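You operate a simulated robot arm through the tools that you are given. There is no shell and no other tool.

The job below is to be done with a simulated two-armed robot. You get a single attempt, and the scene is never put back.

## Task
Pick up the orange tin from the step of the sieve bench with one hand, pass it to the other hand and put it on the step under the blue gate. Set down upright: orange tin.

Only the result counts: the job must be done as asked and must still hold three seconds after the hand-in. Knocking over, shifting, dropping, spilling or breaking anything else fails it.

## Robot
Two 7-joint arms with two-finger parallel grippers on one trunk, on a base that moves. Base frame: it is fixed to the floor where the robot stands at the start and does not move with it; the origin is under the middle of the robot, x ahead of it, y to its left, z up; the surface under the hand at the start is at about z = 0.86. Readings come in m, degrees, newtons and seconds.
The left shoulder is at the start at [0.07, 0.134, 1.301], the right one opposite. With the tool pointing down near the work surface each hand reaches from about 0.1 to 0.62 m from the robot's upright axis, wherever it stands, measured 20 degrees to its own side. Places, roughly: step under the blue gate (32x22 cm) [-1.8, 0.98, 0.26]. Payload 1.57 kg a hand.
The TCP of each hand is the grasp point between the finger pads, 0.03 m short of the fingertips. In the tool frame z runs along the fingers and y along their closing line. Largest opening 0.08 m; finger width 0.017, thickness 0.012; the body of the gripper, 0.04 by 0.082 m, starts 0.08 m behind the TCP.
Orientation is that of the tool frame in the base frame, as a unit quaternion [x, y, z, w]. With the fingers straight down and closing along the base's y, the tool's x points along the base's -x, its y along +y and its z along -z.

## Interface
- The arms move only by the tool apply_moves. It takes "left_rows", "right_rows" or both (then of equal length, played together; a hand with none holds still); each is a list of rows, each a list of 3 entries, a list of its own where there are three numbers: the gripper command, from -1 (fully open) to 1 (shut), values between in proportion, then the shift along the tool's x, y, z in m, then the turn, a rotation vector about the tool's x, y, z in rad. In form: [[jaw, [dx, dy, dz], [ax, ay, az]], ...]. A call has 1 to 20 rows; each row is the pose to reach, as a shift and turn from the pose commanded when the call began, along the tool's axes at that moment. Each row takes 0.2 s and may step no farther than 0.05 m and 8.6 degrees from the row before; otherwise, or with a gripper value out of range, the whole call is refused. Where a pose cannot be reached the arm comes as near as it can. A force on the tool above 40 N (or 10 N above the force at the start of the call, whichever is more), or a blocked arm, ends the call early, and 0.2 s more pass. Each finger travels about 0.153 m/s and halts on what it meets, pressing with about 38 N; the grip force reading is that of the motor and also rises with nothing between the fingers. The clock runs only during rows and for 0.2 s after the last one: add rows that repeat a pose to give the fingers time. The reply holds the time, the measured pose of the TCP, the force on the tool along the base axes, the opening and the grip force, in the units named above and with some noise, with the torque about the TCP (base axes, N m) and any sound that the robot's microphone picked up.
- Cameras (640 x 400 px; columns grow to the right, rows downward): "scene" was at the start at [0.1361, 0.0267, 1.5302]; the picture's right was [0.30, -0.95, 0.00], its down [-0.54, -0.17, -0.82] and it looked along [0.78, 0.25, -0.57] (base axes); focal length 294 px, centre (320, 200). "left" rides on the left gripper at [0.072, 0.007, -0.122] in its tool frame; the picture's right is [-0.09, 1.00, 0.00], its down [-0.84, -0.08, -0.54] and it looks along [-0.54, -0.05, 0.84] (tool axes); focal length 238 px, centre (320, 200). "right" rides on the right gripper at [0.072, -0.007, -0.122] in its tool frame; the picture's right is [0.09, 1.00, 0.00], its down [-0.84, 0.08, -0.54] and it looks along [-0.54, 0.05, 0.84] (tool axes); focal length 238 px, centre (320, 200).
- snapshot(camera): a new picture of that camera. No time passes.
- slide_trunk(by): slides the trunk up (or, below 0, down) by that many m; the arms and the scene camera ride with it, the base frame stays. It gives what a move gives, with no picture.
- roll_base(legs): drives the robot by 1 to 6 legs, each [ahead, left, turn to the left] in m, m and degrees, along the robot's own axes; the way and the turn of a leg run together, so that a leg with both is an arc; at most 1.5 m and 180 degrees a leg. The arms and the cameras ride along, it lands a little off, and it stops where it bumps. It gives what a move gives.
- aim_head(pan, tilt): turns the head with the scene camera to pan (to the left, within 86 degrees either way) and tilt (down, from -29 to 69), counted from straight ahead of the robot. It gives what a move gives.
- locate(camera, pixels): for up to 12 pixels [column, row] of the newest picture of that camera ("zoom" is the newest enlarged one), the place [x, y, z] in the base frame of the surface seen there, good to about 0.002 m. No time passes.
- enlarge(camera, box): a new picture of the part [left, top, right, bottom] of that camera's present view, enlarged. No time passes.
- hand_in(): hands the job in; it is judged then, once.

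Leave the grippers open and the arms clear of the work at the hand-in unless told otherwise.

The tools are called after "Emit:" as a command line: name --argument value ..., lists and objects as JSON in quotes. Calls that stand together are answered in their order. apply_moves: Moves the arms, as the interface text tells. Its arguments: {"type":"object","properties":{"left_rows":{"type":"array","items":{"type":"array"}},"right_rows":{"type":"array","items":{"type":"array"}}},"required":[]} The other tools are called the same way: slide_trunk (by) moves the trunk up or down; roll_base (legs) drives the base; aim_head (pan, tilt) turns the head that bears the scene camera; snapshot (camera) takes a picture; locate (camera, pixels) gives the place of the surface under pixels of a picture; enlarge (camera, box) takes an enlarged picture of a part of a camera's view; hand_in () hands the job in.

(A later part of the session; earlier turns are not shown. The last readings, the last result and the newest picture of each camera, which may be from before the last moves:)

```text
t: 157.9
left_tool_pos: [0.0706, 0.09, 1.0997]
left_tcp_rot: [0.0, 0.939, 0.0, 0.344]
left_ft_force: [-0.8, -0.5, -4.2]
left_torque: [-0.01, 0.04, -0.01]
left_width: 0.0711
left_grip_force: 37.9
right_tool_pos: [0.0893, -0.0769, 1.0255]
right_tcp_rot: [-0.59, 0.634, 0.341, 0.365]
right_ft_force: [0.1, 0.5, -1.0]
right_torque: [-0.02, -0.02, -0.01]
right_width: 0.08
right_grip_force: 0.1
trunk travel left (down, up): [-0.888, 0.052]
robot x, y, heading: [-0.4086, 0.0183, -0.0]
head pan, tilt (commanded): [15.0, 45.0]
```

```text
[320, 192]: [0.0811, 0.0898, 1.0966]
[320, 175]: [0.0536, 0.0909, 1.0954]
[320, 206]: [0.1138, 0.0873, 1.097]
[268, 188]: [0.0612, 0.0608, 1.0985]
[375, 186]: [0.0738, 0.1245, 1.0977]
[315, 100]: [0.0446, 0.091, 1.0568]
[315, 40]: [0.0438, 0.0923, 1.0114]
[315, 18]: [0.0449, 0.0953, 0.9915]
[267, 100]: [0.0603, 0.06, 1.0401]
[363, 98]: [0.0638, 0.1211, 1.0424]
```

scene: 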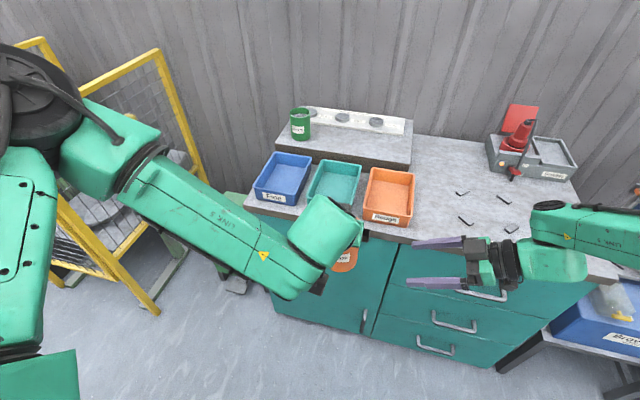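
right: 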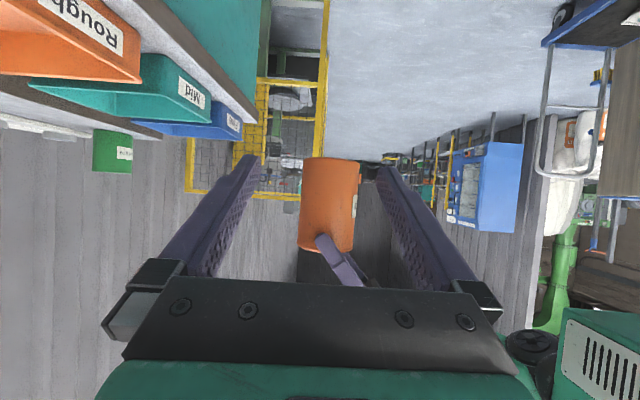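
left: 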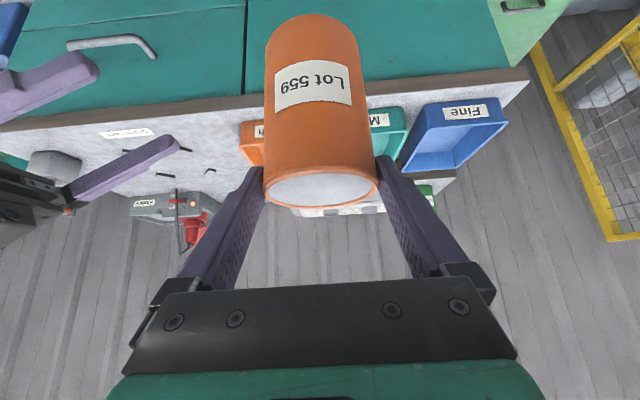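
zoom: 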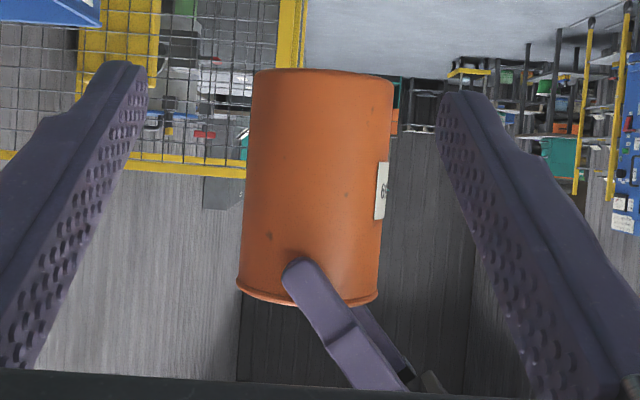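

The tin is upright with its axis at about (0.079, 0.089), base at z≈0.987. I'll bring the right hand to an aligned point at y≈0 on the approach line, then check before straddling the tin.

Emit:
apply_moves --right_rows '[[-1, [-0.0098, 0.0055, 0.0162], [0, 0, 0]], [-1, [-0.0196, 0.011, 0.0323], [0, 0, 0]], [-1, [-0.0293, 0.0164, 0.0485], [0, 0, 0]], [-1, [-0.0391, 0.0219, 0.0646], [0, 0, 0]], [-1, [-0.0391, 0.0219, 0.0646], [0, 0, 0]]]'

Emit:
snapshot --camera "right"

Emit:
snapshot --camera "scene"

Emit:
snapshot --camera "left"

```text
t: 159.1
left_tool_pos: [0.0714, 0.0904, 1.099]
left_tcp_rot: [-0.001, 0.94, -0.001, 0.343]
left_ft_force: [-0.5, -0.5, -3.3]
left_torque: [0.01, 0.03, 0.0]
left_width: 0.0708
left_grip_force: 37.4
right_tool_pos: [0.0741, 0.0006, 1.0278]
right_tcp_rot: [-0.59, 0.633, 0.342, 0.366]
right_ft_force: [-0.1, 0.1, 0.6]
right_torque: [0.0, 0.02, -0.02]
right_width: 0.0802
right_grip_force: 0.1
trunk travel left (down, up): [-0.888, 0.052]
robot x, y, heading: [-0.4082, 0.0142, -0.1]
head pan, tilt (commanded): [15.0, 45.0]
```

```text
taken
```

right: 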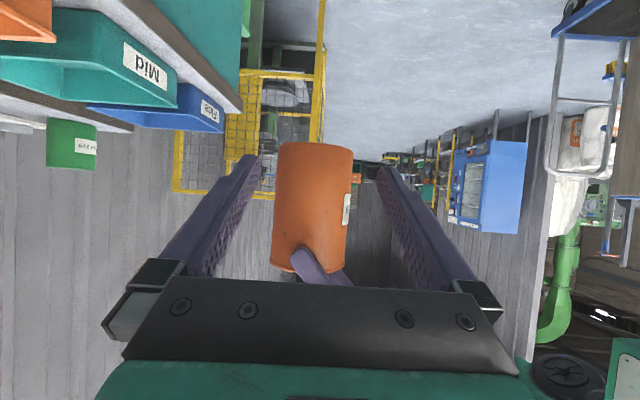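

```text
taken
```

scene: 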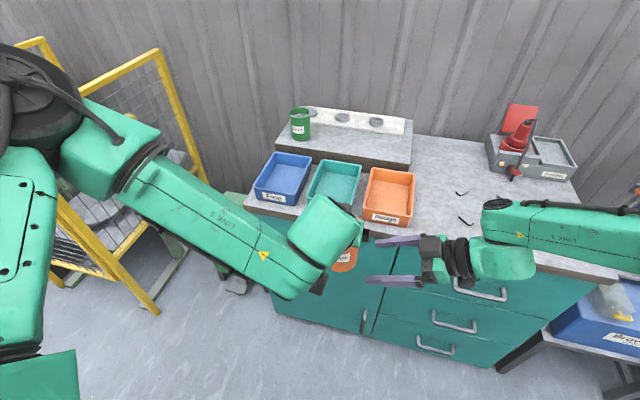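

```text
taken
```

left: 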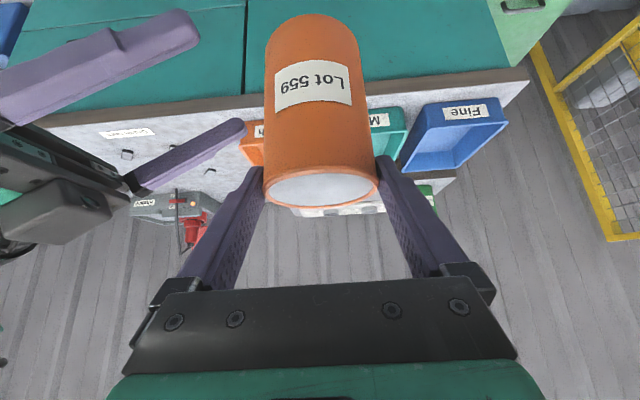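

By my pixel estimate the tin is a few pixels left of the ideal column, perhaps 4 mm off. I'll measure the tin and the right fingertips in this same picture.

Emit:
enlarge --camera "right" --box '[230, 130, 410, 290]'

Emit:
locate --camera "right" --pixels '[[312, 191], [276, 191], [348, 191], [295, 191], [330, 191], [277, 155], [350, 157], [312, 155], [258, 160], [372, 170], [245, 190], [392, 190]]'

```text
2.50 times, centred on (320, 210) of right
```

zoom: 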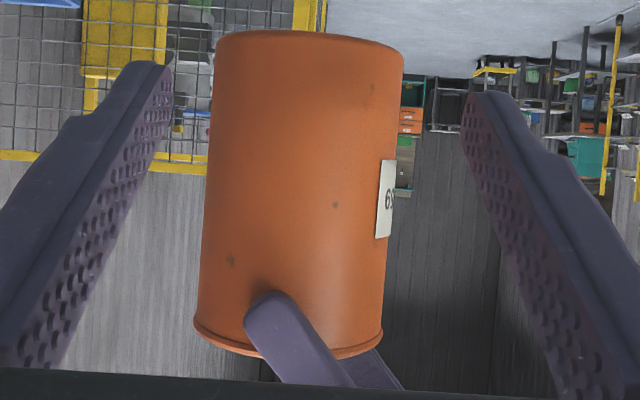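

```text
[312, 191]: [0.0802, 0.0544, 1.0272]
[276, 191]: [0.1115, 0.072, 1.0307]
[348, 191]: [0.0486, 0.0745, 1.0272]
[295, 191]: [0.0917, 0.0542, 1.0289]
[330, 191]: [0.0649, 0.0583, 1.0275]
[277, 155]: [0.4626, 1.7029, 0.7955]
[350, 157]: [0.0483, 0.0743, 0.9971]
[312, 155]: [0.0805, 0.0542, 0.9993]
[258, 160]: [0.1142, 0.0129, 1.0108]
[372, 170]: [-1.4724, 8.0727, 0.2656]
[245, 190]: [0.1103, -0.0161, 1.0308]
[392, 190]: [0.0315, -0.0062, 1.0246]
```

Combining the readings, the hand should shift about 2.5 mm toward +x. I'll do that and advance 4 cm along the approach line, so the tips just begin to pass the tin, then check again.

Emit:
apply_moves --right_rows '[[-1, [0, -0.0025, 0], [0, 0, 0]], [-1, [-0.0067, -0.0025, 0.0115], [0, 0, 0]], [-1, [-0.0133, -0.0025, 0.0231], [0, 0, 0]], [-1, [-0.02, -0.0025, 0.0346], [0, 0, 0]], [-1, [-0.02, -0.0025, 0.0346], [0, 0, 0]]]'

Emit:
snapshot --camera "right"

Emit:
enlarge --camera "right" --box '[230, 110, 410, 290]'

Emit:
snapshot --camera "left"

```text
t: 160.3
left_tool_pos: [0.0701, 0.0889, 1.1002]
left_tcp_rot: [0.0, 0.939, 0.0, 0.343]
left_ft_force: [0.5, -0.5, -3.4]
left_torque: [0.02, 0.04, 0.0]
left_width: 0.071
left_grip_force: 37.6
right_tool_pos: [0.0777, 0.0406, 1.0269]
right_tcp_rot: [-0.591, 0.633, 0.342, 0.365]
right_ft_force: [-0.3, 1.0, 0.1]
right_torque: [0.0, 0.02, -0.03]
right_width: 0.0799
right_grip_force: 0.1
trunk travel left (down, up): [-0.888, 0.052]
robot x, y, heading: [-0.4097, 0.0167, -0.3]
head pan, tilt (commanded): [15.0, 45.0]
```

```text
taken
```

right: 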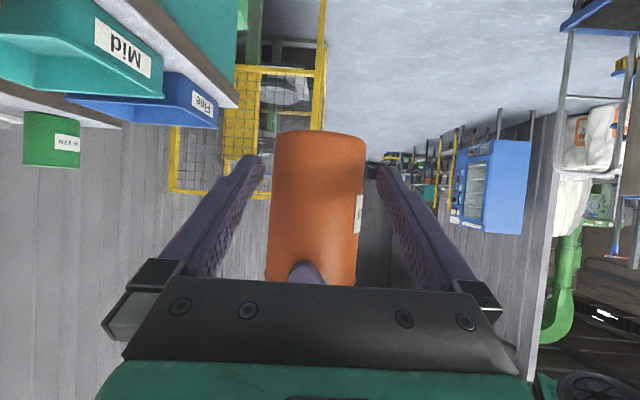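

```text
2.22 times, centred on (320, 200) of right
```

zoom: 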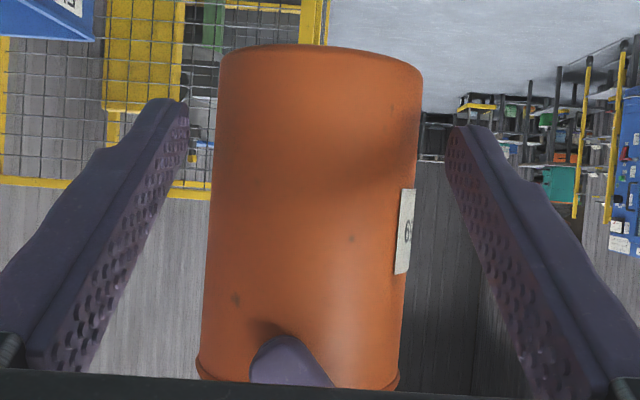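

```text
taken
```

left: 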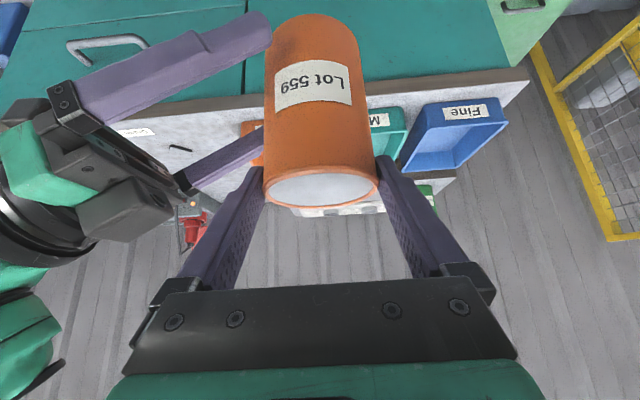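

The alignment is now within about 1 mm: the tin's centre is at column 317 against an expected 318. I'll advance another 3 cm.

Emit:
apply_moves --right_rows '[[-1, [-0.005, -0.0005, 0.0087], [0, 0, 0]], [-1, [-0.01, -0.001, 0.0173], [0, 0, 0]], [-1, [-0.015, -0.001, 0.026], [0, 0, 0]], [-1, [-0.015, -0.001, 0.026], [0, 0, 0]]]'

Emit:
snapshot --camera "right"

Emit:
snapshot --camera "left"

Emit:
enlarge --camera "scene" --box '[270, 180, 470, 305]'

```text
t: 161.3
left_tool_pos: [0.0713, 0.0894, 1.099]
left_tcp_rot: [0.0, 0.94, -0.001, 0.342]
left_ft_force: [1.2, 0.3, -4.7]
left_torque: [-0.01, 0.05, -0.01]
left_width: 0.071
left_grip_force: 38.5
right_tool_pos: [0.0807, 0.0677, 1.0263]
right_tcp_rot: [-0.591, 0.633, 0.342, 0.365]
right_ft_force: [0.0, -0.3, 0.0]
right_torque: [0.02, 0.0, 0.01]
right_width: 0.0801
right_grip_force: 0.0
trunk travel left (down, up): [-0.888, 0.052]
robot x, y, heading: [-0.4079, 0.0158, -0.1]
head pan, tilt (commanded): [15.0, 45.0]
```

```text
taken
```

right: 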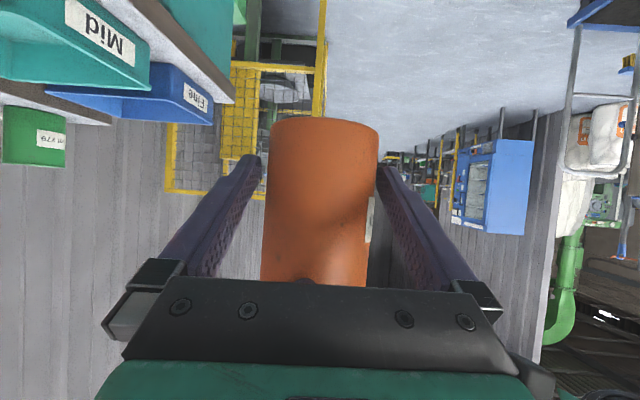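

```text
taken
```

left: 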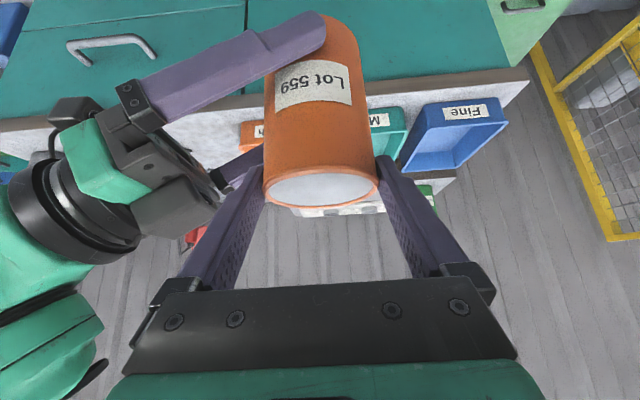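

```text
3.20 times, centred on (370, 242) of scene
```

zoom: 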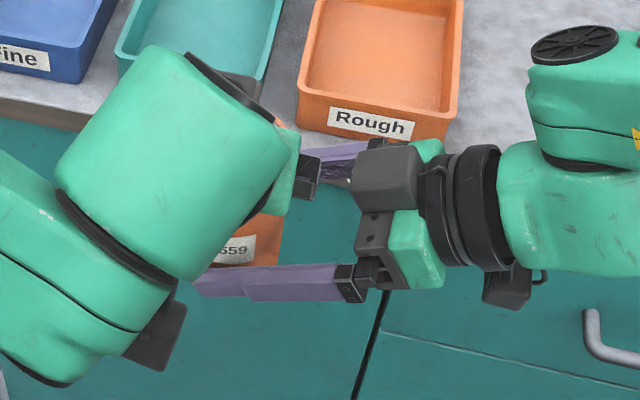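

Still well aligned (tin centre column about 318.5 against 319.4) and there's no contact force. I'll advance the last 16 mm, then close the right gripper gradually on the lower body.

Emit:
apply_moves --right_rows '[[-1, [-0.004, 0, 0.007], [0, 0, 0]], [-1, [-0.008, 0, 0.0139], [0, 0, 0]], [-1, [-0.008, 0, 0.0139], [0, 0, 0]]]'

Emit:
snapshot --camera "right"

Emit:
enlarge --camera "scene" --box '[270, 180, 470, 305]'

```text
t: 162.1
left_tool_pos: [0.0714, 0.089, 1.0994]
left_tcp_rot: [0.0, 0.939, 0.001, 0.343]
left_ft_force: [0.4, 0.3, -4.5]
left_torque: [0.01, 0.07, -0.01]
left_width: 0.0713
left_grip_force: 38.4
right_tool_pos: [0.0808, 0.0848, 1.0265]
right_tcp_rot: [-0.59, 0.634, 0.341, 0.365]
right_ft_force: [-0.3, 0.3, 0.3]
right_torque: [-0.01, -0.01, 0.0]
right_width: 0.0799
right_grip_force: 0.1
trunk travel left (down, up): [-0.888, 0.052]
robot x, y, heading: [-0.4065, 0.0152, -0.1]
head pan, tilt (commanded): [15.0, 45.0]
```

```text
taken
```

right: 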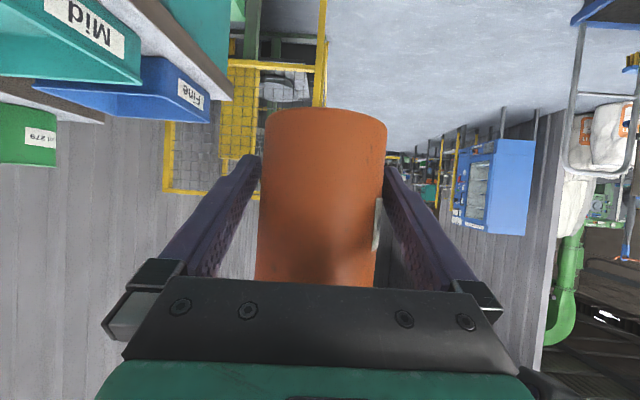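

```text
3.20 times, centred on (370, 242) of scene
```

zoom: 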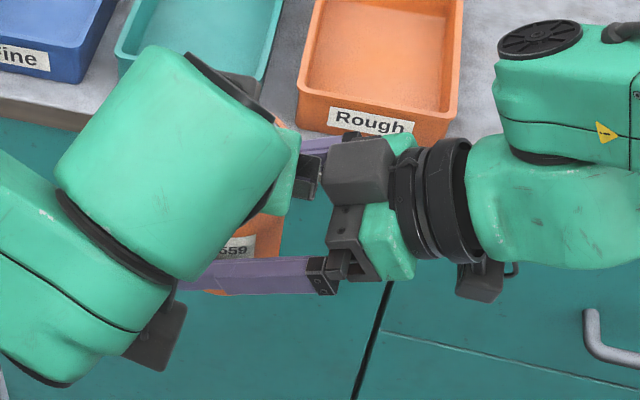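

No contact and the alignment is good. Closing the right gripper gradually while the left keeps holding.

Emit:
apply_moves --right_rows '[[-0.8, [0, 0, 0], [0, 0, 0]], [-0.73, [0, 0, 0], [0, 0, 0]], [-0.66, [0, 0, 0], [0, 0, 0]], [-0.4, [0, 0, 0], [0, 0, 0]], [0.2, [0, 0, 0], [0, 0, 0]], [1, [0, 0, 0], [0, 0, 0]], [1, [0, 0, 0], [0, 0, 0]]]'

Emit:
snapshot --camera "right"

Emit:
snapshot --camera "left"

```text
t: 163.7
left_tool_pos: [0.071, 0.0889, 1.1001]
left_tcp_rot: [0.0, 0.939, 0.0, 0.343]
left_ft_force: [7.3, -0.5, -6.1]
left_torque: [-0.31, -0.41, -0.33]
left_width: 0.0711
left_grip_force: 38.0
right_tool_pos: [0.0814, 0.0849, 1.0276]
right_tcp_rot: [-0.591, 0.633, 0.342, 0.365]
right_ft_force: [-7.7, -0.2, 2.1]
right_torque: [0.31, -0.01, 0.34]
right_width: 0.0705
right_grip_force: 38.1
trunk travel left (down, up): [-0.888, 0.052]
robot x, y, heading: [-0.4084, 0.0189, -0.1]
head pan, tilt (commanded): [15.0, 45.0]
```

```text
taken
```

right: 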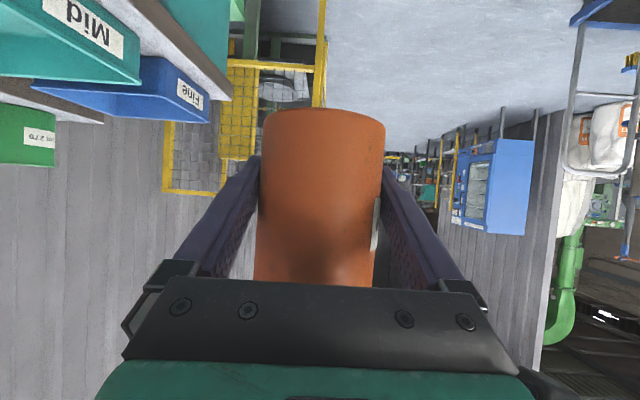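

```text
taken
```

left: 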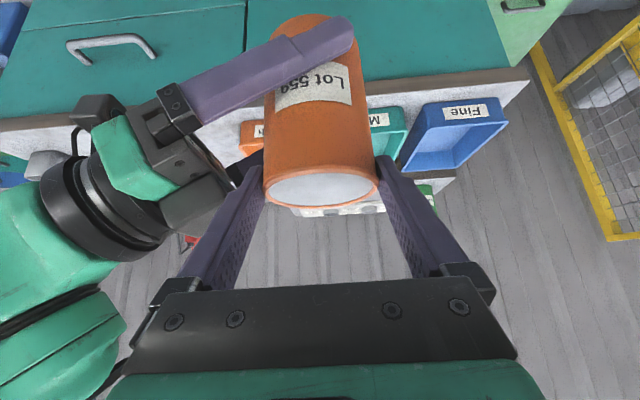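

The right hand grips at 0.0705 m with 38 N. The hands push slightly against each other (about 7.5 N along x). I'll ease the right hand 1 mm toward -x to relax that before releasing.

Emit:
apply_moves --right_rows '[[1, [0, 0.0005, 0], [0, 0, 0]], [1, [0, 0.001, 0], [0, 0, 0]], [1, [0, 0.001, 0], [0, 0, 0]]]'

```text
t: 164.5
left_tool_pos: [0.0714, 0.0896, 1.0996]
left_tcp_rot: [0.0, 0.939, -0.001, 0.343]
left_ft_force: [2.4, -2.9, -4.1]
left_torque: [0.02, -0.46, -0.26]
left_width: 0.0708
left_grip_force: 37.2
right_tool_pos: [0.0819, 0.0838, 1.0272]
right_tcp_rot: [-0.59, 0.635, 0.34, 0.366]
right_ft_force: [-1.7, 2.0, 0.4]
right_torque: [-0.29, 0.29, 0.24]
right_width: 0.0707
right_grip_force: 38.3
trunk travel left (down, up): [-0.888, 0.052]
robot x, y, heading: [-0.4108, 0.0177, -0.4]
head pan, tilt (commanded): [15.0, 45.0]
```

The internal forces are now small. I'll open the left gripper just enough, in steps to about 0.076 m, keeping both hands still.

Emit:
apply_moves --left_rows '[[0, [0, 0, 0], [0, 0, 0]], [-0.6, [0, 0, 0], [0, 0, 0]], [-0.75, [0, 0, 0], [0, 0, 0]], [-0.8, [0, 0, 0], [0, 0, 0]], [-0.86, [0, 0, 0], [0, 0, 0]], [-0.92, [0, 0, 0], [0, 0, 0]], [-0.92, [0, 0, 0], [0, 0, 0]]]'

Emit:
snapshot --camera "left"

Emit:
snapshot --camera "right"

```text
t: 166.1
left_tool_pos: [0.0711, 0.0898, 1.0987]
left_tcp_rot: [0.0, 0.939, 0.0, 0.343]
left_ft_force: [-0.7, 1.3, 0.4]
left_torque: [0.01, 0.02, -0.03]
left_width: 0.0746
left_grip_force: 0.1
right_tool_pos: [0.0804, 0.085, 1.0279]
right_tcp_rot: [-0.59, 0.634, 0.341, 0.365]
right_ft_force: [-0.1, -2.1, 0.4]
right_torque: [0.13, 0.03, 0.06]
right_width: 0.0701
right_grip_force: 37.4
trunk travel left (down, up): [-0.888, 0.052]
robot x, y, heading: [-0.4083, 0.0215, -0.1]
head pan, tilt (commanded): [15.0, 45.0]
```

```text
taken
```

left: 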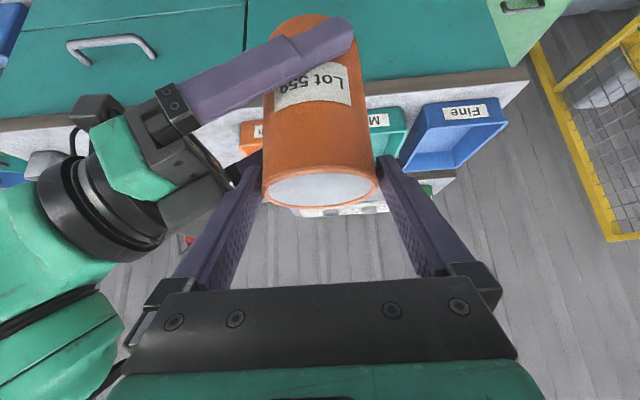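

```text
taken
```

right: 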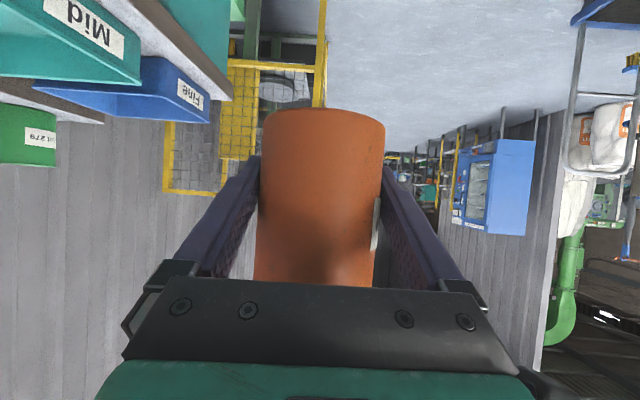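

The left hand shows no load now, but the right hand isn't clearly showing the tin's weight yet. I'll hold for a moment and re-read before moving the left hand.

Emit:
apply_moves --left_rows '[[-0.92, [0, 0, 0], [0, 0, 0]], [-0.92, [0, 0, 0], [0, 0, 0]], [-0.92, [0, 0, 0], [0, 0, 0]]]'

Emit:
enlarge --camera "left" --box '[220, 100, 420, 225]'

```text
t: 166.9
left_tool_pos: [0.0709, 0.0895, 1.1001]
left_tcp_rot: [0.0, 0.94, 0.0, 0.342]
left_ft_force: [-0.3, 2.9, 0.3]
left_torque: [0.0, 0.0, -0.04]
left_width: 0.0742
left_grip_force: 0.2
right_tool_pos: [0.0813, 0.0851, 1.0273]
right_tcp_rot: [-0.59, 0.634, 0.341, 0.366]
right_ft_force: [0.7, -3.6, 0.1]
right_torque: [0.17, 0.06, 0.06]
right_width: 0.0706
right_grip_force: 37.9
trunk travel left (down, up): [-0.888, 0.052]
robot x, y, heading: [-0.4092, 0.0184, -0.4]
head pan, tilt (commanded): [15.0, 45.0]
```

```text
3.20 times, centred on (320, 162) of left
```

zoom: 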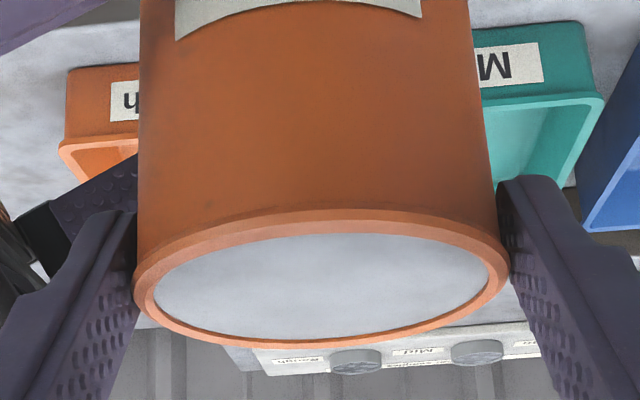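

The readings suggest the left hand's right finger is lightly pressing (about 3 N) on the right gripper's body, which blocks further opening. I'll look closely at that spot before moving.

Emit:
enlarge --camera "scene" --box '[320, 200, 420, 270]'

Emit:
enlarge --camera "left" --box '[80, 60, 300, 240]'

```text
5.71 times, centred on (370, 235) of scene
```

zoom: 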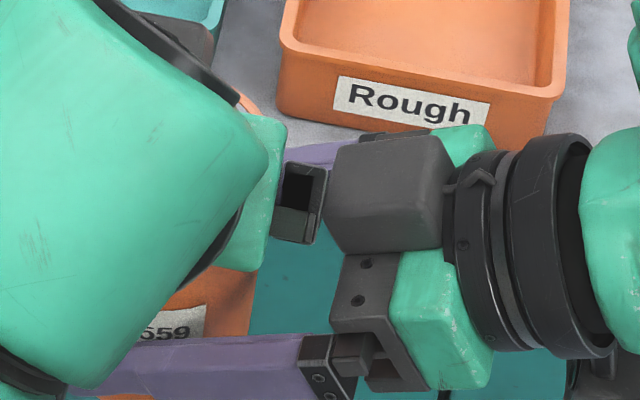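

```text
2.22 times, centred on (190, 150) of left
```

zoom: 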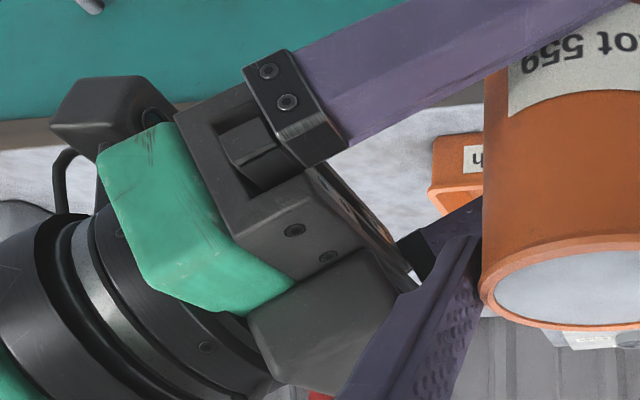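

The left finger's outer face touches a gray block on top of the right gripper. That finger gets thinner toward its tip, so sliding straight up will free it. I'll relax the left opening slightly to 0.0738 m and raise the left hand 1 cm slowly, watching the forces.

Emit:
apply_moves --left_rows '[[-0.845, [0, 0, 0], [0, 0, 0]], [-0.845, [0, 0, 0], [0, 0, 0]], [-0.845, [-0.0016, 0, -0.0019], [0, 0, 0]], [-0.845, [-0.0032, 0, -0.0038], [0, 0, 0]], [-0.845, [-0.0048, 0, -0.0057], [0, 0, 0]], [-0.845, [-0.0064, 0, -0.0076], [0, 0, 0]], [-0.845, [-0.0064, 0, -0.0076], [0, 0, 0]]]'

Emit:
enlarge --camera "left" --box '[220, 100, 420, 225]'

Emit:
snapshot --camera "right"

```text
t: 168.5
left_tool_pos: [0.0702, 0.0894, 1.1098]
left_tcp_rot: [0.0, 0.939, -0.001, 0.343]
left_ft_force: [0.1, -0.8, -0.4]
left_torque: [0.01, -0.02, -0.01]
left_width: 0.074
left_grip_force: 0.1
right_tool_pos: [0.0826, 0.0852, 1.0285]
right_tcp_rot: [-0.59, 0.634, 0.341, 0.366]
right_ft_force: [-0.3, 0.0, -0.1]
right_torque: [-0.01, 0.01, 0.02]
right_width: 0.0706
right_grip_force: 38.0
trunk travel left (down, up): [-0.888, 0.052]
robot x, y, heading: [-0.4097, 0.0166, 0.0]
head pan, tilt (commanded): [15.0, 45.0]
```

```text
3.20 times, centred on (320, 162) of left
```

zoom: 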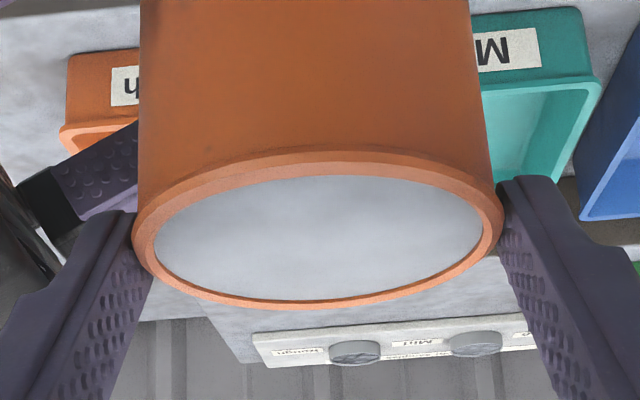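

```text
taken
```

right: 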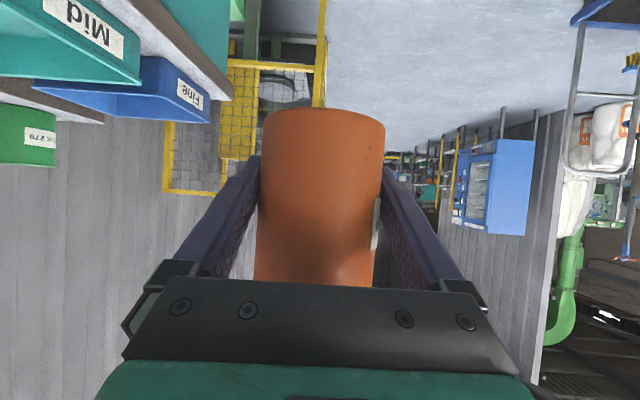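

All forces are near zero now: the left hand is free and the tin sits still in the right hand. I'll raise the left hand another 5 cm straight up.

Emit:
apply_moves --left_rows '[[-0.845, [-0.0065, 0, -0.0076], [0, 0, 0]], [-0.845, [-0.0129, 0, -0.0153], [0, 0, 0]], [-0.845, [-0.0194, 0, -0.0229], [0, 0, 0]], [-0.845, [-0.0258, 0, -0.0306], [0, 0, 0]], [-0.845, [-0.0322, 0, -0.0382], [0, 0, 0]], [-0.845, [-0.0322, 0, -0.0382], [0, 0, 0]]]'

Emit:
snapshot --camera "left"

Emit:
snapshot --camera "scene"

```text
t: 169.9
left_tool_pos: [0.0705, 0.0892, 1.1584]
left_tcp_rot: [0.0, 0.94, -0.001, 0.342]
left_ft_force: [0.9, 0.0, 0.3]
left_torque: [0.01, -0.01, 0.0]
left_width: 0.0738
left_grip_force: 0.0
right_tool_pos: [0.0804, 0.0853, 1.0269]
right_tcp_rot: [-0.59, 0.634, 0.342, 0.365]
right_ft_force: [-0.1, -0.1, 0.7]
right_torque: [-0.02, -0.02, -0.02]
right_width: 0.0704
right_grip_force: 38.2
trunk travel left (down, up): [-0.888, 0.052]
robot x, y, heading: [-0.4073, 0.0173, -0.0]
head pan, tilt (commanded): [15.0, 45.0]
```

```text
taken
```

left: 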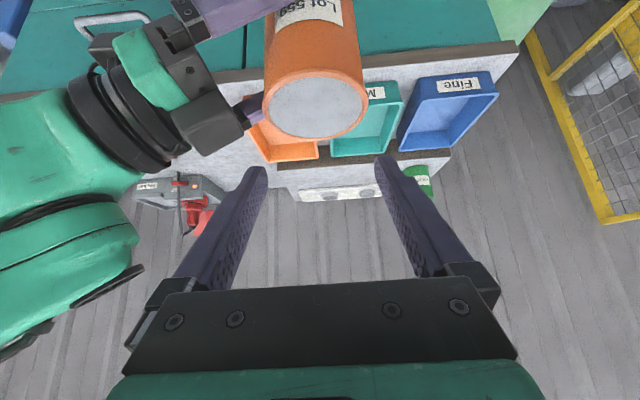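

```text
taken
```

scene: 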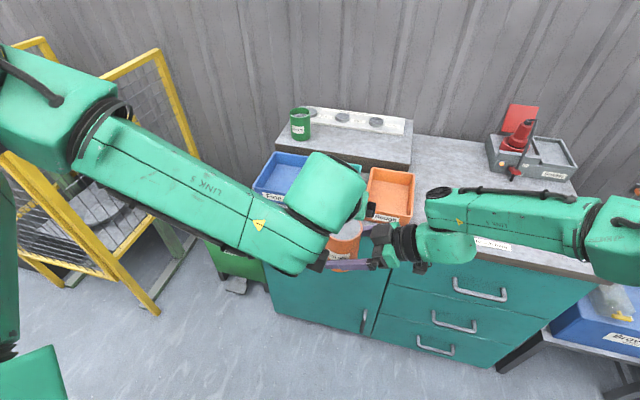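

The left hand is clear of the tin, which stays in the right hand. I'll verify the tin's position and level from this view.

Emit:
locate --camera "left" --pixels '[[318, 105], [268, 100], [364, 100], [316, 72], [318, 138], [290, 105], [345, 105]]'

Emit:
locate --camera "right" --pixels '[[320, 190], [320, 130], [320, 250], [275, 190], [370, 190], [300, 130], [345, 130]]'

```text
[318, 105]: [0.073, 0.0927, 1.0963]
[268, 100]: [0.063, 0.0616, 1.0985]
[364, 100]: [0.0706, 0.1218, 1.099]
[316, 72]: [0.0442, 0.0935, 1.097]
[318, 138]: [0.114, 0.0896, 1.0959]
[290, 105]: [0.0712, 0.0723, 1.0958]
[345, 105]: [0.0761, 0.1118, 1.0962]
```

```text
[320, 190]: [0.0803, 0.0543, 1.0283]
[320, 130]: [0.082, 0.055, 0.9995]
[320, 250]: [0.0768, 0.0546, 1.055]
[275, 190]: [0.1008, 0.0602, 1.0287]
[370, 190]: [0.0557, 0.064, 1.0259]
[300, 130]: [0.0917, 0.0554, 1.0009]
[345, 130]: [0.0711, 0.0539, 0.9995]
```

The tin is level (rim at 1.096–1.098 all round) and upright. I'll move the left hand away to the left, passing 3 cm above the rim, and open it.

Emit:
apply_moves --left_rows '[[-0.845, [0, 0.02, 0], [0, 0, 0]], [-0.845, [0, 0.05, 0], [0, 0, 0]], [-0.9, [0, 0.08, 0], [0, 0, 0]], [-1, [0, 0.11, 0], [0, 0, 0]], [-1, [0, 0.14, 0], [0, 0, 0]], [-1, [0, 0.17, 0], [0, 0, 0]], [-1, [0, 0.17, 0], [0, 0, 0]]]'

Emit:
snapshot --camera "scene"

Emit:
snapshot --camera "right"

```text
t: 171.5
left_tool_pos: [0.0708, 0.2602, 1.1576]
left_tcp_rot: [0.001, 0.939, -0.001, 0.343]
left_ft_force: [-0.3, 0.3, -1.0]
left_torque: [-0.01, 0.0, -0.03]
left_width: 0.08
left_grip_force: 0.1
right_tool_pos: [0.0802, 0.0847, 1.0277]
right_tcp_rot: [-0.59, 0.634, 0.341, 0.365]
right_ft_force: [0.3, -0.6, 0.8]
right_torque: [0.0, 0.0, -0.01]
right_width: 0.0705
right_grip_force: 38.3
trunk travel left (down, up): [-0.888, 0.052]
robot x, y, heading: [-0.4085, 0.0178, -0.3]
head pan, tilt (commanded): [15.0, 45.0]
```

```text
taken
```

scene: 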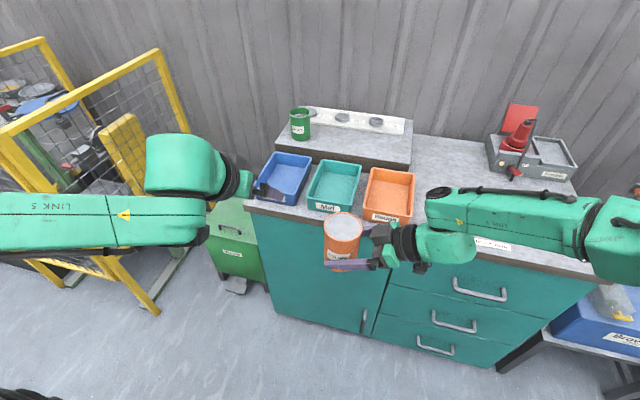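

```text
taken
```

right: 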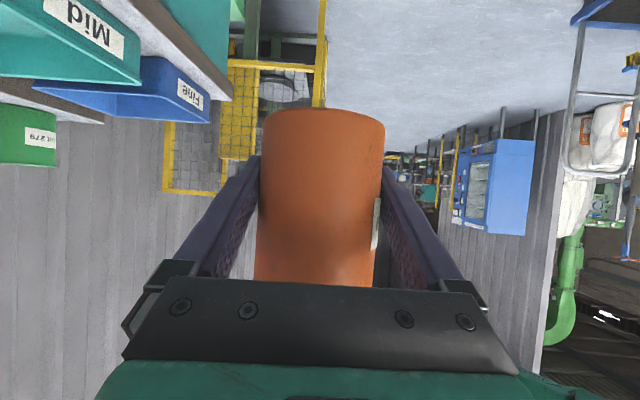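

The handover is done: the right hand holds the tin at about (0.08, 0.088). Before driving I'll check how far the right elbow extends.

Emit:
locate --camera "scene" --pixels '[[560, 220], [620, 240], [590, 225], [440, 195], [100, 200], [10, 235]]'

Emit:
aim_head --pan -60 --tilt 45

Emit:
snapshot --camera "scene"

```text
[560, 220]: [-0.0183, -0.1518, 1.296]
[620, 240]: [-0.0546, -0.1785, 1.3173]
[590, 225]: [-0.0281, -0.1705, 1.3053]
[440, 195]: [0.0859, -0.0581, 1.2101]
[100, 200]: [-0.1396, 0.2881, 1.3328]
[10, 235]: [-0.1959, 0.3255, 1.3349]
```

```text
t: 173.0
left_tool_pos: [0.07, 0.2593, 1.1588]
left_tcp_rot: [0.001, 0.939, 0.0, 0.343]
left_ft_force: [-0.1, 0.3, -0.2]
left_torque: [-0.01, -0.03, 0.01]
left_width: 0.08
left_grip_force: 0.0
right_tool_pos: [0.0806, 0.0841, 1.0277]
right_tcp_rot: [-0.59, 0.634, 0.341, 0.365]
right_ft_force: [0.0, -0.2, -0.1]
right_torque: [-0.05, 0.0, 0.04]
right_width: 0.0704
right_grip_force: 38.1
trunk travel left (down, up): [-0.888, 0.052]
robot x, y, heading: [-0.4112, 0.0201, -0.2]
head pan, tilt (commanded): [-60.0, 45.0]
```

```text
taken
```

scene: 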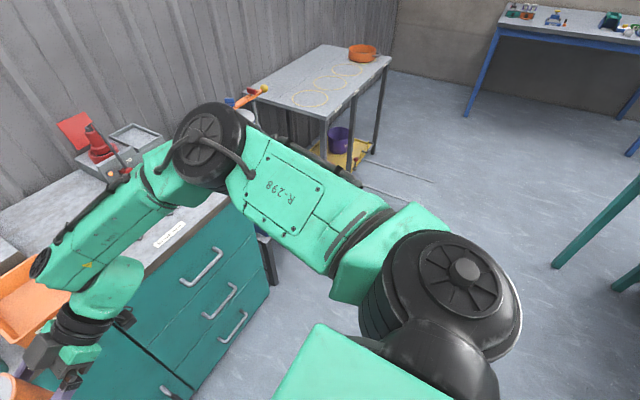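

The right elbow stays within about 0.4 m. I'll turn left 90° to face along the corridor, and check the tin after that.

Emit:
roll_base --legs '[[0, 0, 90]]'

Emit:
aim_head --pan 0 --tilt 40

Emit:
snapshot --camera "scene"

Emit:
snapshot --camera "right"

```text
t: 177.2
left_tool_pos: [-0.6489, 0.4969, 1.1592]
left_tcp_rot: [0.664, -0.664, -0.242, -0.242]
left_ft_force: [0.1, 0.6, 0.1]
left_torque: [0.0, -0.03, -0.03]
left_width: 0.0798
left_grip_force: 0.1
right_tool_pos: [-0.4748, 0.5062, 1.0273]
right_tcp_rot: [0.865, -0.032, -0.5, -0.018]
right_ft_force: [-1.1, 0.5, -0.2]
right_torque: [0.02, 0.01, -0.02]
right_width: 0.0703
right_grip_force: 38.0
trunk travel left (down, up): [-0.888, 0.052]
robot x, y, heading: [-0.4068, 0.0227, 89.8]
head pan, tilt (commanded): [-60.0, 45.0]
```

```text
t: 178.5
left_tool_pos: [-0.6491, 0.4965, 1.1583]
left_tcp_rot: [-0.664, 0.665, 0.242, 0.242]
left_ft_force: [0.1, 0.7, 0.4]
left_torque: [-0.02, 0.01, -0.02]
left_width: 0.0797
left_grip_force: 0.0
right_tool_pos: [-0.4743, 0.5076, 1.0263]
right_tcp_rot: [0.866, -0.031, -0.499, -0.017]
right_ft_force: [0.4, -0.6, 0.7]
right_torque: [0.0, 0.0, 0.02]
right_width: 0.0705
right_grip_force: 38.2
trunk travel left (down, up): [-0.888, 0.052]
robot x, y, heading: [-0.4051, 0.0184, 89.9]
head pan, tilt (commanded): [0.0, 40.0]
```

```text
taken
```

scene: 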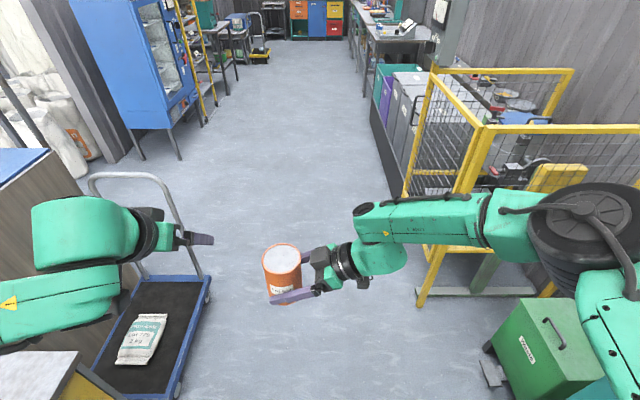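

```text
taken
```

right: 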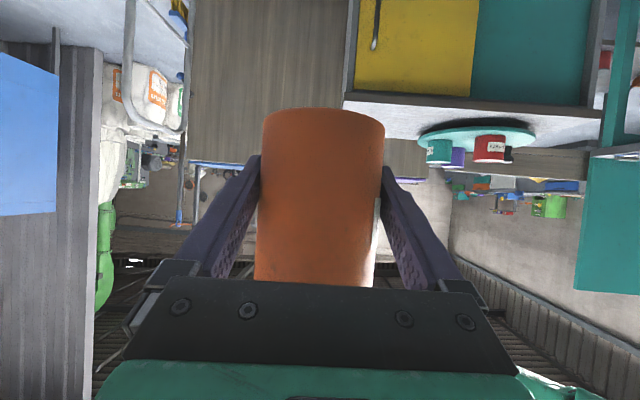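

The tin is steady. I'll drive along the corridor, shifting slightly left for clearance from the fence.

Emit:
roll_base --legs '[[1.4, 0.08, 0], [0.45, 0, 0]]'

Emit:
snapshot --camera "right"

Emit:
snapshot --camera "scene"

```text
t: 187.8
left_tool_pos: [-0.7413, 2.3435, 1.1593]
left_tcp_rot: [0.667, -0.661, -0.244, -0.242]
left_ft_force: [0.4, 0.6, -0.9]
left_torque: [0.05, -0.02, 0.01]
left_width: 0.0799
left_grip_force: 0.1
right_tool_pos: [-0.5675, 2.3563, 1.0284]
right_tcp_rot: [0.866, -0.026, -0.499, -0.015]
right_ft_force: [-0.3, 0.3, -3.8]
right_torque: [0.03, -0.04, -0.02]
right_width: 0.0704
right_grip_force: 37.9
trunk travel left (down, up): [-0.888, 0.052]
robot x, y, heading: [-0.4942, 1.8698, 90.7]
head pan, tilt (commanded): [0.0, 40.0]
```

```text
taken
```

right: 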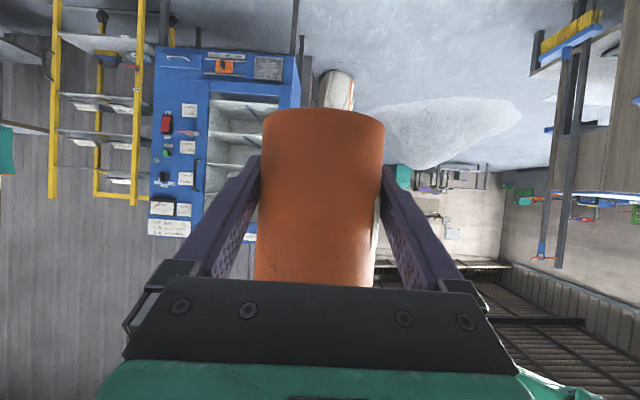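

```text
taken
```

scene: 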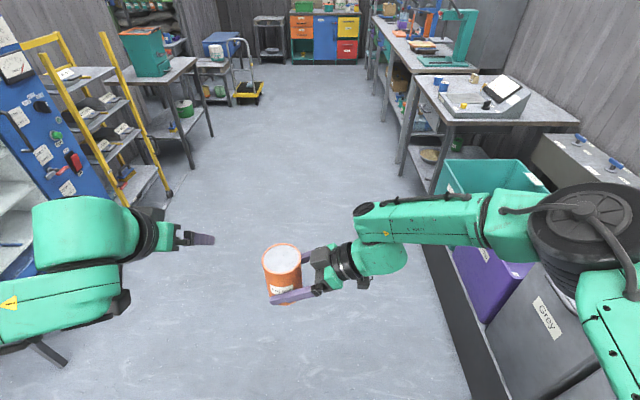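

The tin is steady, and the load reads about -3.8 N on the right hand. I'll turn left to face the gap.

Emit:
roll_base --legs '[[0, 0, 89]]'

Emit:
aim_head --pan 10 --tilt 35

Emit:
snapshot --camera "scene"

```text
t: 192.0
left_tool_pos: [-0.9774, 1.638, 1.1588]
left_tcp_rot: [0.939, -0.009, -0.343, -0.003]
left_ft_force: [0.0, 0.2, 0.5]
left_torque: [0.0, 0.0, -0.01]
left_width: 0.0798
left_grip_force: 0.1
right_tool_pos: [-0.986, 1.8112, 1.0255]
right_tcp_rot: [0.638, 0.585, -0.368, 0.339]
right_ft_force: [0.7, -0.2, -3.7]
right_torque: [0.01, 0.0, -0.02]
right_width: 0.0701
right_grip_force: 38.1
trunk travel left (down, up): [-0.888, 0.052]
robot x, y, heading: [-0.498, 1.869, 178.7]
head pan, tilt (commanded): [0.0, 40.0]
```

```text
t: 192.7
left_tool_pos: [-0.9773, 1.6348, 1.1597]
left_tcp_rot: [0.94, -0.007, -0.342, -0.002]
left_ft_force: [0.1, 0.2, -0.6]
left_torque: [-0.01, 0.02, 0.0]
left_width: 0.0798
left_grip_force: 0.0
right_tool_pos: [-0.9855, 1.8097, 1.0276]
right_tcp_rot: [0.639, 0.585, -0.368, 0.337]
right_ft_force: [0.5, 0.1, -4.4]
right_torque: [0.0, 0.02, 0.0]
right_width: 0.0703
right_grip_force: 38.5
trunk travel left (down, up): [-0.888, 0.052]
robot x, y, heading: [-0.4946, 1.8717, 178.9]
head pan, tilt (commanded): [10.0, 35.0]
```

```text
taken
```

scene: 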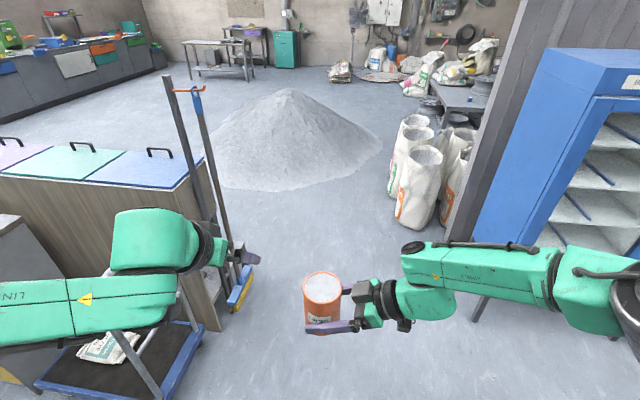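

The path ahead is clear: broom and poles at the left, blue cabinet at the right. I'll drive forward with a small shift to the right.

Emit:
roll_base --legs '[[1.13, -0.05, 1.1]]'

Emit:
snapshot --camera "scene"

Emit:
snapshot --camera "right"

```text
t: 198.5
left_tool_pos: [-2.1071, 1.6985, 1.1589]
left_tcp_rot: [0.939, -0.003, -0.344, -0.001]
left_ft_force: [1.2, -0.1, -0.1]
left_torque: [0.01, -0.02, 0.0]
left_width: 0.0803
left_grip_force: 0.0
right_tool_pos: [-2.1173, 1.8702, 1.0273]
right_tcp_rot: [0.636, 0.588, -0.366, 0.34]
right_ft_force: [-0.5, 0.5, -4.0]
right_torque: [0.02, -0.03, 0.0]
right_width: 0.0699
right_grip_force: 38.1
trunk travel left (down, up): [-0.888, 0.052]
robot x, y, heading: [-1.6286, 1.9363, 179.5]
head pan, tilt (commanded): [10.0, 35.0]
```

```text
taken
```

scene: 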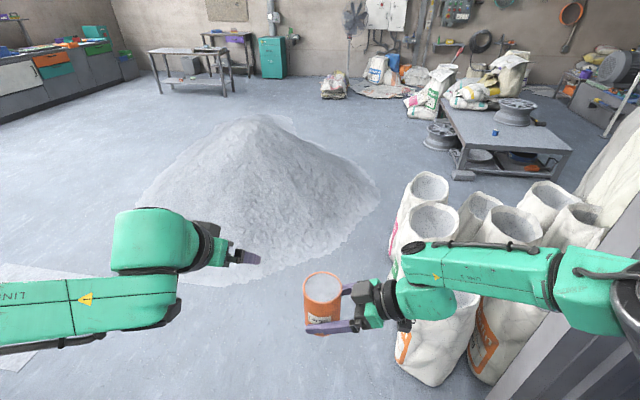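

```text
taken
```

right: 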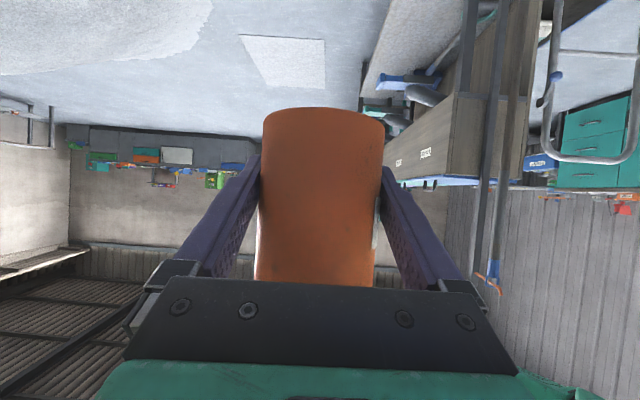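

The tin is steady. I'll move on diagonally to about (-2.4, 1.62), then turn left to face the gates.

Emit:
roll_base --legs '[[0.77, 0.32, 0], [0, 0, 90]]'

Emit:
aim_head --pan 40 --tilt 45

Emit:
snapshot --camera "scene"

Emit:
snapshot --camera "right"

```text
t: 206.8
left_tool_pos: [-2.1582, 1.1448, 1.1587]
left_tcp_rot: [0.661, 0.667, -0.242, 0.244]
left_ft_force: [-1.0, 0.0, -0.5]
left_torque: [0.0, 0.01, -0.03]
left_width: 0.0797
left_grip_force: 0.1
right_tool_pos: [-2.3336, 1.1316, 1.027]
right_tcp_rot: [0.026, 0.866, -0.014, 0.499]
right_ft_force: [-0.3, -0.4, -3.9]
right_torque: [0.01, 0.03, -0.03]
right_width: 0.0701
right_grip_force: 37.7
trunk travel left (down, up): [-0.888, 0.052]
robot x, y, heading: [-2.4032, 1.62, -89.5]
head pan, tilt (commanded): [10.0, 35.0]
```

```text
t: 207.8
left_tool_pos: [-2.1584, 1.1458, 1.1599]
left_tcp_rot: [0.661, 0.667, -0.242, 0.243]
left_ft_force: [0.4, -0.6, -0.2]
left_torque: [-0.04, 0.01, -0.03]
left_width: 0.0799
left_grip_force: 0.1
right_tool_pos: [-2.333, 1.1334, 1.0266]
right_tcp_rot: [0.026, 0.866, -0.014, 0.499]
right_ft_force: [-0.5, 0.5, -4.4]
right_torque: [-0.01, 0.0, -0.05]
right_width: 0.0703
right_grip_force: 37.5
trunk travel left (down, up): [-0.888, 0.052]
robot x, y, heading: [-2.4049, 1.6213, -89.5]
head pan, tilt (commanded): [40.0, 45.0]
```

```text
taken
```

scene: 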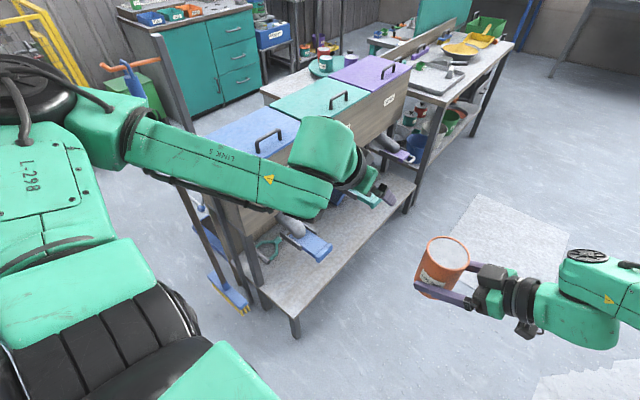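

```text
taken
```

right: 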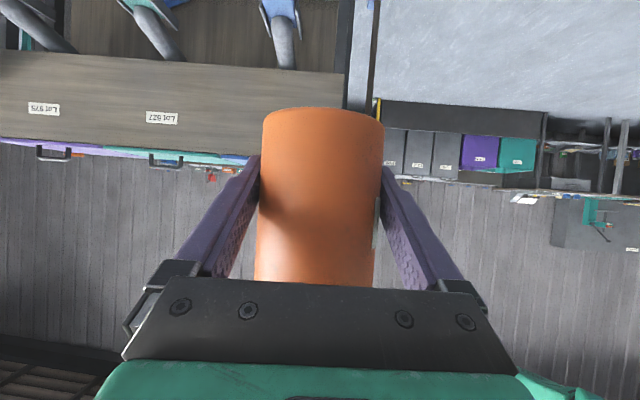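

The tin is still steady. For the final approach the left arm must be out of the way, so I'll return it to a vertical, retracted pose at its own side.

Emit:
apply_moves --left_rows '[[-1, [0.0103, 0.0092, -0.0204], [0, 0.117, 0]], [-1, [0.0205, 0.0183, -0.0409], [0, 0.233, 0]], [-1, [0.0308, 0.0275, -0.0613], [0, 0.35, 0]], [-1, [0.041, 0.0367, -0.0817], [0, 0.467, 0]], [-1, [0.0513, 0.0458, -0.1022], [0, 0.583, 0]], [-1, [0.0615, 0.055, -0.1226], [0, 0.7, 0]], [-1, [0.0615, 0.055, -0.1226], [0, 0.7, 0]]]'

Emit:
aim_head --pan 10 --tilt 50

Emit:
snapshot --camera "scene"

```text
t: 209.3
left_tool_pos: [-2.1036, 1.2703, 1.2134]
left_tcp_rot: [0.704, 0.711, 0.001, 0.0]
left_ft_force: [-0.5, -0.8, 0.2]
left_torque: [0.0, 0.02, -0.01]
left_width: 0.0799
left_grip_force: 0.0
right_tool_pos: [-2.333, 1.132, 1.0274]
right_tcp_rot: [0.025, 0.866, -0.013, 0.5]
right_ft_force: [0.8, -0.2, -3.7]
right_torque: [0.01, 0.0, 0.02]
right_width: 0.07
right_grip_force: 38.1
trunk travel left (down, up): [-0.888, 0.052]
robot x, y, heading: [-2.4047, 1.6202, -89.2]
head pan, tilt (commanded): [40.0, 45.0]
```

```text
t: 210.3
left_tool_pos: [-2.1035, 1.2701, 1.2129]
left_tcp_rot: [0.703, 0.711, 0.0, 0.001]
left_ft_force: [0.2, -0.6, 0.4]
left_torque: [0.01, 0.0, 0.02]
left_width: 0.0801
left_grip_force: 0.0
right_tool_pos: [-2.3328, 1.1324, 1.0271]
right_tcp_rot: [0.025, 0.866, -0.014, 0.499]
right_ft_force: [0.7, 0.5, -4.5]
right_torque: [-0.03, 0.01, -0.02]
right_width: 0.0701
right_grip_force: 38.3
trunk travel left (down, up): [-0.888, 0.052]
robot x, y, heading: [-2.4043, 1.619, -89.2]
head pan, tilt (commanded): [10.0, 50.0]
```

```text
taken
```

scene: 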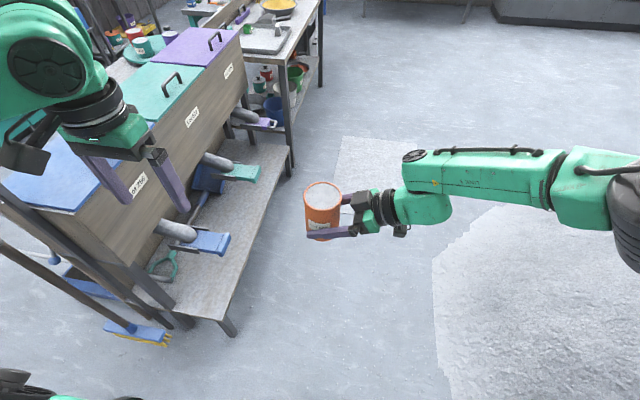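

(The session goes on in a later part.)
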